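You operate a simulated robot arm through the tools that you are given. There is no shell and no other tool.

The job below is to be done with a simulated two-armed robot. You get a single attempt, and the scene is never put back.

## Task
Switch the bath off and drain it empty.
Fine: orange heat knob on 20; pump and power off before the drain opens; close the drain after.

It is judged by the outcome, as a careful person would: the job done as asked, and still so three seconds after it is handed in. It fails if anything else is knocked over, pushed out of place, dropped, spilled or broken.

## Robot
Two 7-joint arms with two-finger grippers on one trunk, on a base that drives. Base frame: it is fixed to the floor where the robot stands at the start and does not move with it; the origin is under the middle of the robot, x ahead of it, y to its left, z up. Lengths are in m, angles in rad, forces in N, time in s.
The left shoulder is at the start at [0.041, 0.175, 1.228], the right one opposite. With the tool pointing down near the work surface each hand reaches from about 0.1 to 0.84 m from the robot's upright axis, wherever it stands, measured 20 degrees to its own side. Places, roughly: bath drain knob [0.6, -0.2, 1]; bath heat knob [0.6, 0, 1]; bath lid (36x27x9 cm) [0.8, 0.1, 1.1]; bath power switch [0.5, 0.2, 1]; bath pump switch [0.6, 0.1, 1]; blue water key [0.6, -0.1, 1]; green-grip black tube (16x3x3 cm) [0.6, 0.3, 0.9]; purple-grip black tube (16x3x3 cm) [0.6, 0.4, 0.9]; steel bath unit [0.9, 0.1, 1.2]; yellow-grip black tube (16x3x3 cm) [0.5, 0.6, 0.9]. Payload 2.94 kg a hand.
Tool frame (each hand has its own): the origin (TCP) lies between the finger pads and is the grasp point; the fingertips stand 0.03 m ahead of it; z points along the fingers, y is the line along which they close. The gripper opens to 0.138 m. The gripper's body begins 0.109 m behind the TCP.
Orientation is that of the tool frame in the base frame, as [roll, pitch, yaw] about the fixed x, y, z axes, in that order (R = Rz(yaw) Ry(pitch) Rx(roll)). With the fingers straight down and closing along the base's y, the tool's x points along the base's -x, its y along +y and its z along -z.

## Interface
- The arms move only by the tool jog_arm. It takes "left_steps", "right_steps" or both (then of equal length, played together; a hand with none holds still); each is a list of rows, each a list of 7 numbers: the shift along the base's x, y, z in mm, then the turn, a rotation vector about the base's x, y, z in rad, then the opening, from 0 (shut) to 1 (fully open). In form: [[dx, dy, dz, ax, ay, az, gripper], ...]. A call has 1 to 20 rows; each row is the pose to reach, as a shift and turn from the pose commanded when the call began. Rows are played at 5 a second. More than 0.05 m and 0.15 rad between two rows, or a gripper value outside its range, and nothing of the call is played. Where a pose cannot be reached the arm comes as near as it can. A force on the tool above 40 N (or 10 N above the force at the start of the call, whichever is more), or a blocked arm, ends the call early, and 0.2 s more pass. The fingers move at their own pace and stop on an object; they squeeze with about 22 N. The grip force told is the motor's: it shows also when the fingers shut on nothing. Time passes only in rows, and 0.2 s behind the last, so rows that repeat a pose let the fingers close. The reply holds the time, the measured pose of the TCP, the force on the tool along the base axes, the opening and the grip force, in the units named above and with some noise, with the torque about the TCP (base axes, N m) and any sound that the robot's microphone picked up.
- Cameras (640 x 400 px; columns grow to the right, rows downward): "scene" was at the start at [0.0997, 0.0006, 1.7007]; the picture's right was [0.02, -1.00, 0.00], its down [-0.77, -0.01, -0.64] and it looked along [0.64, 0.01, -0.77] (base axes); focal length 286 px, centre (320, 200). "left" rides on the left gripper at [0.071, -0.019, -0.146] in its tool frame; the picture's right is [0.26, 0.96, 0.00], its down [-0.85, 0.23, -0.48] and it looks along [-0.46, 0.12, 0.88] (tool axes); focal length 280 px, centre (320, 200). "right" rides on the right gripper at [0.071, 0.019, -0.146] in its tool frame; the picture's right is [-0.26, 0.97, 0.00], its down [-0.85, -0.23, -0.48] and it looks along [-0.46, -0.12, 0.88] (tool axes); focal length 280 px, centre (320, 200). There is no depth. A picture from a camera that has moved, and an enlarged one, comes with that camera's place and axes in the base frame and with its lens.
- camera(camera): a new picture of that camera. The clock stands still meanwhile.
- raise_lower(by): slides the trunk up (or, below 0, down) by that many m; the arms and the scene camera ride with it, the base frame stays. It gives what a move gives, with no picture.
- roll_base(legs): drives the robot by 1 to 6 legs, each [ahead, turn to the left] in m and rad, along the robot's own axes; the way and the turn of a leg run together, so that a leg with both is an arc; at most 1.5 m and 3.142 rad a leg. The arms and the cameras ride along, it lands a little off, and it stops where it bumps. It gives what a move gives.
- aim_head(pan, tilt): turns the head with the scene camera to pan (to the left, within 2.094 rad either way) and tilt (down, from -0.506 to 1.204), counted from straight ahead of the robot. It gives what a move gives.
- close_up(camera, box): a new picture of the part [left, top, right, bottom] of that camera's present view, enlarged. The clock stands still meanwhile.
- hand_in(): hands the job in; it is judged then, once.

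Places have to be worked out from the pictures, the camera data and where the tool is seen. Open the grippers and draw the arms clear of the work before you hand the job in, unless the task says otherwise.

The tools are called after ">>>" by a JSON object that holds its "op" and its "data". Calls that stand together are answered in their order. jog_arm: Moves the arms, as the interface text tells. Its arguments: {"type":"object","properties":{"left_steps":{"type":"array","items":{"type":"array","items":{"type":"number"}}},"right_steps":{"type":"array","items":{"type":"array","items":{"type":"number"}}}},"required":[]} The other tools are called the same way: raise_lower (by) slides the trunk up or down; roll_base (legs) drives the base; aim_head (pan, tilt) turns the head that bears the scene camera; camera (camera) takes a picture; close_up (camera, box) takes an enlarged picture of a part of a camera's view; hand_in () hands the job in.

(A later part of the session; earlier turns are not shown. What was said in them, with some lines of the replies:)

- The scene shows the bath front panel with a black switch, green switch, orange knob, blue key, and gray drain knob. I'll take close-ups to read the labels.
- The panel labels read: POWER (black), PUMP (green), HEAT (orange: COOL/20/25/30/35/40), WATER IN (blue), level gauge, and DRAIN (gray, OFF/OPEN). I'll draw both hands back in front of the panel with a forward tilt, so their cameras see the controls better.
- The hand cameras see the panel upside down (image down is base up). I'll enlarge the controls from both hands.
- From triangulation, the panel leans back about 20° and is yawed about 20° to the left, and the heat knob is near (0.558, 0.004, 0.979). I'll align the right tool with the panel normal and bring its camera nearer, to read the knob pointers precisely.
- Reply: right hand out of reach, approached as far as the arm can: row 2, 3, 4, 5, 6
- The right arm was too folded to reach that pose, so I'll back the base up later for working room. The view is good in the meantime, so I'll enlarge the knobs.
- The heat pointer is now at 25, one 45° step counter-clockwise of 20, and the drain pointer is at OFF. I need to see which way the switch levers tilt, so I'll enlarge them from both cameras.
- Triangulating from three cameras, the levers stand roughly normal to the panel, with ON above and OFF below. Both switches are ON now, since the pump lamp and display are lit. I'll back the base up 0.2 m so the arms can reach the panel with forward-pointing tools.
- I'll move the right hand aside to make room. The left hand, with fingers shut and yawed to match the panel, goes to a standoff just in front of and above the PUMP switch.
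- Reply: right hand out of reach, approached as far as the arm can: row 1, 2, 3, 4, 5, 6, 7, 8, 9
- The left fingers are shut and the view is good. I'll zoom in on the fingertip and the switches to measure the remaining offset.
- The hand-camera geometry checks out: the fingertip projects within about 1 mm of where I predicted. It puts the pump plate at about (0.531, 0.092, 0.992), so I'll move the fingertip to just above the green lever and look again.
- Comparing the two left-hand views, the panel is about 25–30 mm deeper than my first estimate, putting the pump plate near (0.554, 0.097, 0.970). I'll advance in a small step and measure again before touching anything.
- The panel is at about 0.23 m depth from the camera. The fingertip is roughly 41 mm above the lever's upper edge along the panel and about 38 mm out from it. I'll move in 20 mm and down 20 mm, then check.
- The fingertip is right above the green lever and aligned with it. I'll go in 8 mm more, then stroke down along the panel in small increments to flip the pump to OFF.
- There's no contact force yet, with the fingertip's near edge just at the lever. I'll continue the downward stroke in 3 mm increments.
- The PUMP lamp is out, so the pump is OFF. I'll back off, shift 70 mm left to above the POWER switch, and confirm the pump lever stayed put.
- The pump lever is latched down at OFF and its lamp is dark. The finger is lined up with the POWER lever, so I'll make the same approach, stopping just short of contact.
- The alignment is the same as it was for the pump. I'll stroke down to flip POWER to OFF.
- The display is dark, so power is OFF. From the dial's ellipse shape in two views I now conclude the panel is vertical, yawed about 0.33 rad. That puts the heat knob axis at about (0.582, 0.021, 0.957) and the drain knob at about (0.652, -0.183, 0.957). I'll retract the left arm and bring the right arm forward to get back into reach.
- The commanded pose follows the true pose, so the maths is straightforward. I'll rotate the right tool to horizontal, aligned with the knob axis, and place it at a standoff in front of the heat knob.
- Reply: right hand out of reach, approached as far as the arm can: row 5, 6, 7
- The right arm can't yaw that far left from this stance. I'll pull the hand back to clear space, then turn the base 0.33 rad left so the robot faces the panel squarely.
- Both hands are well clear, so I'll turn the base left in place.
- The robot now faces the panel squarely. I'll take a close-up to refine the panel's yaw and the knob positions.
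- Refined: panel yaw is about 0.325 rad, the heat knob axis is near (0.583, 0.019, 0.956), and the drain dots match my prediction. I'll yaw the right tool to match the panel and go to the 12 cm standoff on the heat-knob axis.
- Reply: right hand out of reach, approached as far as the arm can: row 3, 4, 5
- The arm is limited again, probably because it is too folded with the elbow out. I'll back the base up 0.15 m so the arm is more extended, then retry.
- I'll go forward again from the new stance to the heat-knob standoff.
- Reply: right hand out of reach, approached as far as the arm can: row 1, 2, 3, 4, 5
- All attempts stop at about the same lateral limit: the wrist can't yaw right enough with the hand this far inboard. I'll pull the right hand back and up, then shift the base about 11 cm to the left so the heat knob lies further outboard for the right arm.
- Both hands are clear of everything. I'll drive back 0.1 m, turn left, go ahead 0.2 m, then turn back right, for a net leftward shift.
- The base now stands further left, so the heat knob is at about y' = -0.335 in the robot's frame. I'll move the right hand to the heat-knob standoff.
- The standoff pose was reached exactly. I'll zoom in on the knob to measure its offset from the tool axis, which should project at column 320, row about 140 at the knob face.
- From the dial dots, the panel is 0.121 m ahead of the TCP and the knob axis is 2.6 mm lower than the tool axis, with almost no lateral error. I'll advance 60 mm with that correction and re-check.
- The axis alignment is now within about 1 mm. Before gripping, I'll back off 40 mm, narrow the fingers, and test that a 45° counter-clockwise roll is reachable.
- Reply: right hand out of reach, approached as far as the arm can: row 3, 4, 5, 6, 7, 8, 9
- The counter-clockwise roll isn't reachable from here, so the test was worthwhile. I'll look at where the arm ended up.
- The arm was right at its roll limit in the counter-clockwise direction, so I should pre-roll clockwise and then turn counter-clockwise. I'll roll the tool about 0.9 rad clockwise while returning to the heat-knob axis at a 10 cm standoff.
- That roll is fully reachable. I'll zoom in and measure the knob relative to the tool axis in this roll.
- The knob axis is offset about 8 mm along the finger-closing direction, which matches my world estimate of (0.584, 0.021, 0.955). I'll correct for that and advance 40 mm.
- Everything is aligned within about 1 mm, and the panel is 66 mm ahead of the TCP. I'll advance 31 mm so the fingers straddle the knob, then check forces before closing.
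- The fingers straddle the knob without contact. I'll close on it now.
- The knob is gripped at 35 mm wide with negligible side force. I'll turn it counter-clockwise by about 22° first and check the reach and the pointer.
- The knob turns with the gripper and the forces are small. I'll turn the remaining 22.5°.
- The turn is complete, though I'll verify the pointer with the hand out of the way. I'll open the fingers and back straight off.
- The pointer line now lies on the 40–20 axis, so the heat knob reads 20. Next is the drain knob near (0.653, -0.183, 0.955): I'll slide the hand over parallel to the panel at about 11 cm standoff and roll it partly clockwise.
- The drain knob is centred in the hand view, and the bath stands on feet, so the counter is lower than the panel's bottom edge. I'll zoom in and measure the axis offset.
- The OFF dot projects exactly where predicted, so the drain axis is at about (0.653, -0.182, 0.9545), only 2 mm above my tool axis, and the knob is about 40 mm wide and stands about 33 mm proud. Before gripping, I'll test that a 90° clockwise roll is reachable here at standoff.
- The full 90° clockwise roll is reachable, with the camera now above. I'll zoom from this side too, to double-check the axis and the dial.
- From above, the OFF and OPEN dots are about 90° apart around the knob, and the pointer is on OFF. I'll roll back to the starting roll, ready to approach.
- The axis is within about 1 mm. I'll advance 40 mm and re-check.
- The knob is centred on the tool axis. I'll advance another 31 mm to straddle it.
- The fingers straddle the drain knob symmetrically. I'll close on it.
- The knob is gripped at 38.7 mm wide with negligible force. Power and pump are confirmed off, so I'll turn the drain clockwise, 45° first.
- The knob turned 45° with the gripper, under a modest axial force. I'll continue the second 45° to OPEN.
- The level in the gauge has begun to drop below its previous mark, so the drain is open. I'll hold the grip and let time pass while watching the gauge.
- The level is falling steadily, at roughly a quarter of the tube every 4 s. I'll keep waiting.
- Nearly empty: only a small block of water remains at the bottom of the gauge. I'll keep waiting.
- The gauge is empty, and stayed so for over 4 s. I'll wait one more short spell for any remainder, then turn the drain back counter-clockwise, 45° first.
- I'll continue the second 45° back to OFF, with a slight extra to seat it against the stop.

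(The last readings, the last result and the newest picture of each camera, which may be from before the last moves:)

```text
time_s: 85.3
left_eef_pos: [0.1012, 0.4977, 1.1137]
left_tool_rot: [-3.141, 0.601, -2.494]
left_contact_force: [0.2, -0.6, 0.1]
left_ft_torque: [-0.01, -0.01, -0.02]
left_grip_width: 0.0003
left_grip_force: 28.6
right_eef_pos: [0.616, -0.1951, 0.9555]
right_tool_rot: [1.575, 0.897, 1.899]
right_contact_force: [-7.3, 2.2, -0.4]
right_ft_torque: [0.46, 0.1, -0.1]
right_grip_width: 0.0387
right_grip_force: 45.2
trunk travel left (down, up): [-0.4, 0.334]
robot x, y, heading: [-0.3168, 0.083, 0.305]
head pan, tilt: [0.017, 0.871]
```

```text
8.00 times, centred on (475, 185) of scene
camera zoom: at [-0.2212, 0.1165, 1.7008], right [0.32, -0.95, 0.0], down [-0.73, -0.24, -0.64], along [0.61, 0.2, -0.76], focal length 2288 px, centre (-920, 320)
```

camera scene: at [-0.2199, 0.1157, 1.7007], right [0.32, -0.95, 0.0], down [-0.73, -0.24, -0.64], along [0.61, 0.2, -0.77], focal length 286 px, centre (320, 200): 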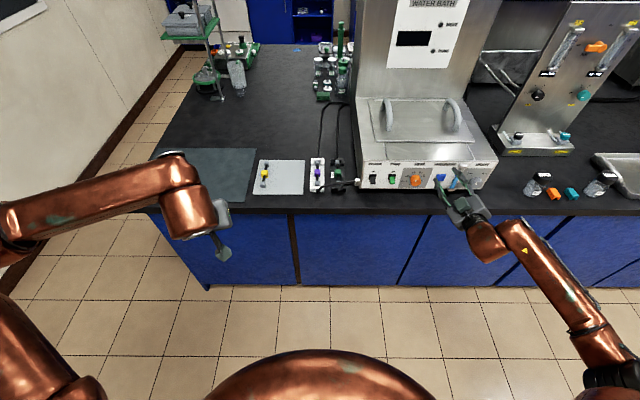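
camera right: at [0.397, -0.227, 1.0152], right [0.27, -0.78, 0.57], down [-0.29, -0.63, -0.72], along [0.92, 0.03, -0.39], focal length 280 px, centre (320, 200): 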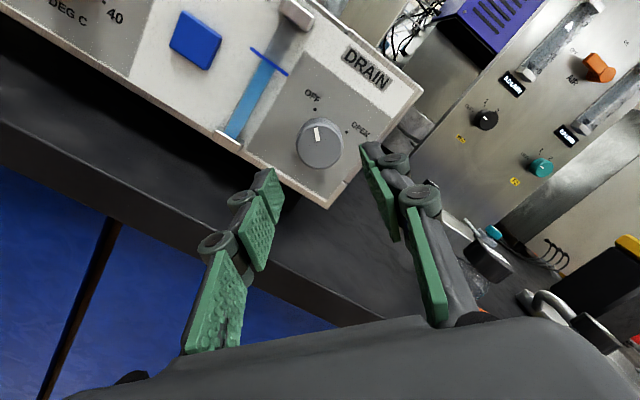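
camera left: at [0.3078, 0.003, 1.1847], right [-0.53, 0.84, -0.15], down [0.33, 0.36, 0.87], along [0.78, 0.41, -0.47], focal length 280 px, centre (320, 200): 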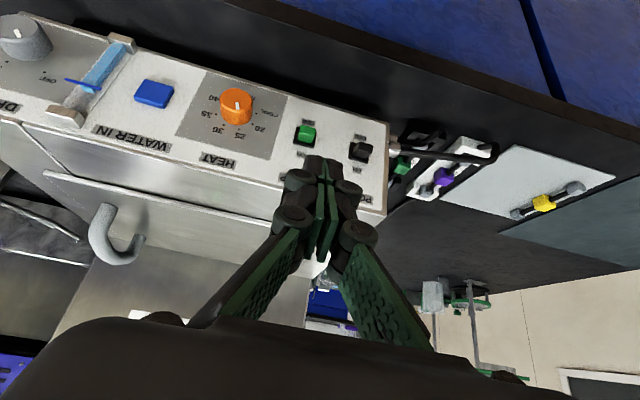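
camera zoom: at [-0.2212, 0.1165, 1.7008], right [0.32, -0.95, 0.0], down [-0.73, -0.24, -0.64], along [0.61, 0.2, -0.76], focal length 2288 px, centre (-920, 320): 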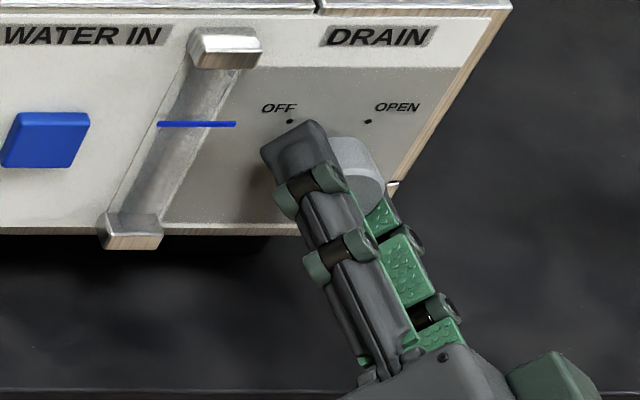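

The slight torque rise suggests the knob is against its OFF stop. I'll release and back straight off.

>>> {"op": "jog_arm", "data": {"right_steps": [[0, 0, 0, 0, 0, 0, 0.41], [0, 0, 0, 0, 0, 0, 0.41], [0, 0, 0, 0, 0, 0, 0.41], [-19, -6.4, 0, 0, 0, 0, 0.41], [-38, -12.8, 0, 0, 0, 0, 0.41], [-57, -19.3, 0, 0, 0, 0, 0.41], [-76, -25.7, 0, 0, 0, 0, 0.41], [-76, -25.7, 0, 0, 0, 0, 0.41]]}}

>>> {"op": "close_up", "data": {"camera": "right", "box": [270, 100, 370, 190]}}

>>> {"op": "close_up", "data": {"camera": "scene", "box": [440, 160, 510, 210]}}

```text
time_s: 87.1
left_eef_pos: [0.1003, 0.4987, 1.1132]
left_tool_rot: [-3.141, 0.598, -2.495]
left_contact_force: [0.3, -0.4, 0.5]
left_ft_torque: [-0.02, 0.01, 0.01]
left_grip_width: 0.0001
left_grip_force: 28.6
right_eef_pos: [0.5418, -0.2202, 0.9567]
right_tool_rot: [1.574, 0.896, 1.898]
right_contact_force: [-0.5, 0.5, 0.3]
right_ft_torque: [0.04, -0.01, -0.01]
right_grip_width: 0.0564
right_grip_force: 0.0
trunk travel left (down, up): [-0.4, 0.334]
robot x, y, heading: [-0.3135, 0.085, 0.306]
head pan, tilt: [0.017, 0.871]
```

```text
4.44 times, centred on (320, 145) of right
camera zoom: at [0.3855, -0.2108, 0.9135], right [-0.19, 0.56, 0.81], down [-0.22, -0.82, 0.52], along [0.96, -0.08, 0.28], focal length 1246 px, centre (320, 444)
```

zoom: 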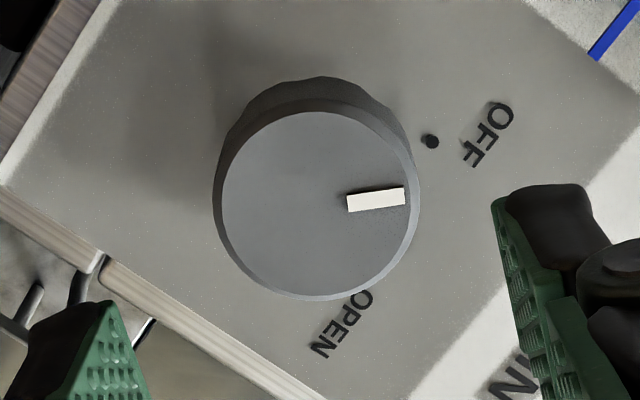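

```text
8.00 times, centred on (475, 185) of scene
camera zoom: at [-0.2199, 0.1165, 1.7007], right [0.32, -0.95, 0.0], down [-0.73, -0.24, -0.64], along [0.61, 0.2, -0.77], focal length 2288 px, centre (-920, 320)
```

zoom: 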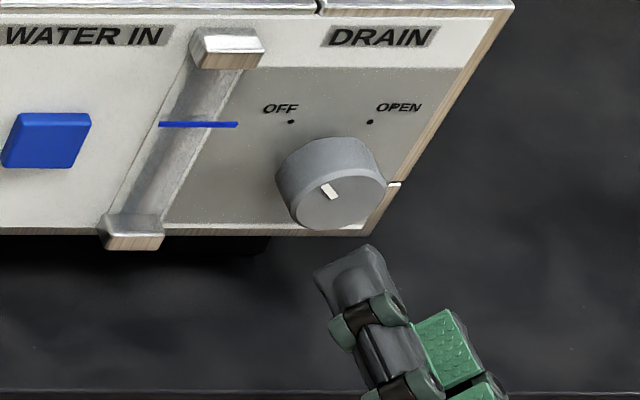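

The drain pointer is back at exactly its original OFF position and the gauge is empty. I'll draw the right arm back and up, and open both grippers.

>>> {"op": "jog_arm", "data": {"left_steps": [[0, 0, 0, 0, 0, 0, 0.2], [0, 0, 0, 0, 0, 0, 0.4], [0, 0, 0, 0, 0, 0, 0.6], [0, 0, 0, 0, 0, 0, 0.8], [0, 0, 0, 0, 0, 0, 1], [0, 0, 0, 0, 0, 0, 1], [0, 0, 0, 0, 0, 0, 1]], "right_steps": [[-28, -10, 10, 0, 0, 0, 0.41], [-57, -19, 30, 0, 0, 0, 0.41], [-85, -29, 55, 0, 0, 0, 0.41], [-114, -39, 80, 0, 0, 0, 0.7], [-142, -48, 100, 0, 0, 0, 1], [-142, -48, 100, 0, 0, 0, 1], [-142, -48, 100, 0, 0, 0, 1]]}}

>>> {"op": "camera", "data": {"camera": "scene"}}

>>> {"op": "close_up", "data": {"camera": "scene", "box": [350, 150, 510, 250]}}

```text
time_s: 88.7
left_eef_pos: [0.0996, 0.4984, 1.1118]
left_tool_rot: [3.14, 0.602, -2.496]
left_contact_force: [0.9, 0.4, 0.5]
left_ft_torque: [0.01, -0.03, 0.01]
left_grip_width: 0.1338
left_grip_force: 0.0
right_eef_pos: [0.3991, -0.2716, 1.0539]
right_tool_rot: [1.573, 0.895, 1.898]
right_contact_force: [0.1, 0.4, 0.8]
right_ft_torque: [-0.01, -0.01, -0.01]
right_grip_width: 0.138
right_grip_force: 0.1
trunk travel left (down, up): [-0.4, 0.334]
robot x, y, heading: [-0.3161, 0.0849, 0.306]
head pan, tilt: [0.017, 0.871]
```

```text
taken
camera scene: at [-0.2212, 0.1161, 1.7008], right [0.32, -0.95, 0.0], down [-0.73, -0.24, -0.64], along [0.61, 0.2, -0.76], focal length 286 px, centre (320, 200)
```

scene: 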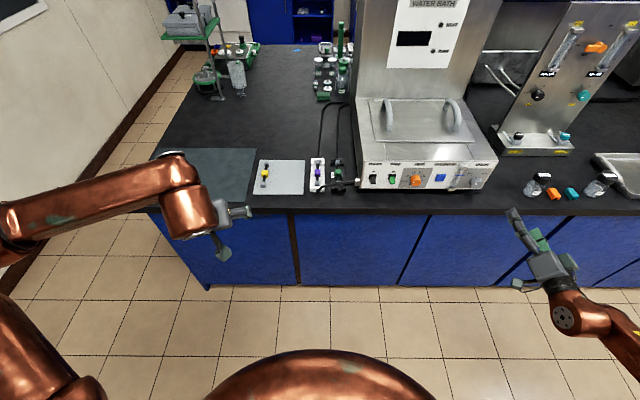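

```text
4.00 times, centred on (430, 200) of scene
camera zoom: at [-0.2212, 0.1161, 1.7008], right [0.32, -0.95, 0.0], down [-0.73, -0.24, -0.64], along [0.61, 0.2, -0.76], focal length 1144 px, centre (-120, 200)
```

zoom: 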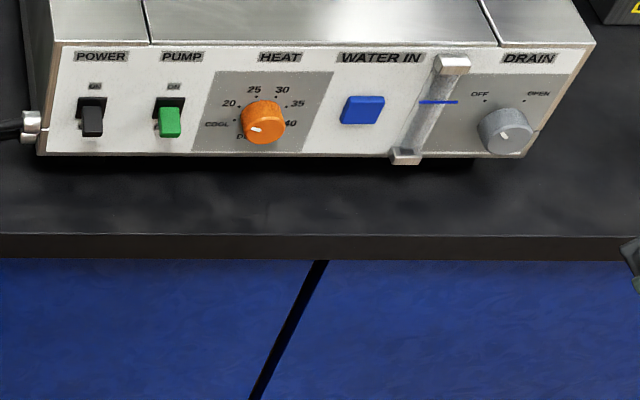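

Everything looks in place. I'll do one last zoomed check of the display, the heat pointer and the switches before handing in.

>>> {"op": "close_up", "data": {"camera": "scene", "box": [360, 165, 460, 200]}}

>>> {"op": "close_up", "data": {"camera": "scene", "box": [370, 0, 480, 70]}}

```text
6.40 times, centred on (410, 182) of scene
camera zoom: at [-0.2212, 0.1161, 1.7008], right [0.32, -0.95, 0.0], down [-0.73, -0.24, -0.64], along [0.61, 0.2, -0.76], focal length 1830 px, centre (-256, 312)
```

zoom: 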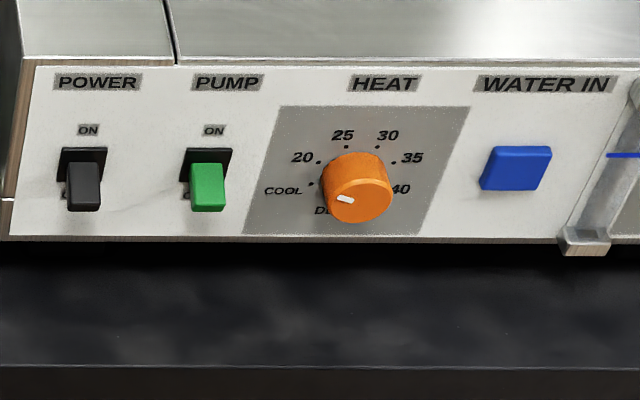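

```text
5.71 times, centred on (425, 35) of scene
camera zoom: at [-0.2212, 0.1161, 1.7008], right [0.32, -0.95, 0.0], down [-0.73, -0.24, -0.64], along [0.61, 0.2, -0.76], focal length 1634 px, centre (-280, 1143)
```

zoom: 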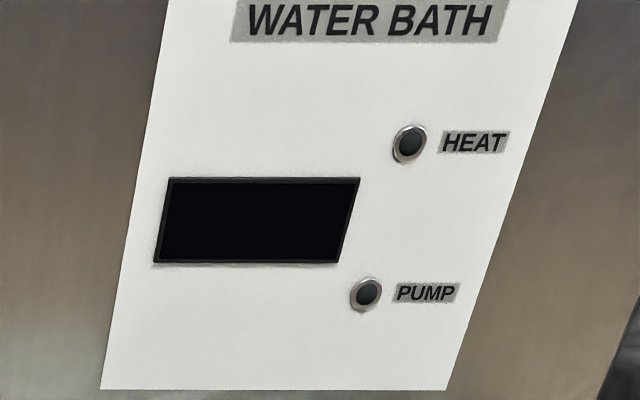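

I rechecked everything in the last pictures before handing in:
- **Power and pump:** the display is dark, both lamps are out, and both switches are down at OFF.
- **Heat knob:** the pointer is on 20.
- **Drain:** the gauge is empty and the knob is back at OFF.
- **Hands:** both are clear of the work with the grippers open, and nothing else appears disturbed.

I'm handing in the job.

>>> {"op": "hand_in", "data": {}}

```text
The job is handed in.
```

The water bath is switched off and drained, and I've handed the job in; no verdict has come back yet.

- **Pump and power:** I switched off the pump, then the power, before opening the drain. The display and both lamps are dark.
- **Heat knob:** I turned it from 25 to 20, and the pointer is within a couple of degrees of the 20 mark.
- **Drain:** I opened it and waited until the level gauge showed empty, then about 6 seconds more. I then closed it, and the pointer is back at OFF.

I left the blue water key and everything else on the bench alone, and nothing looked disturbed in the last pictures. Both grippers are open and the arms are clear of the bath. The robot base now stands about 0.3 m back from its start and turned slightly left, because the right arm could not reach the knobs from its original spot.
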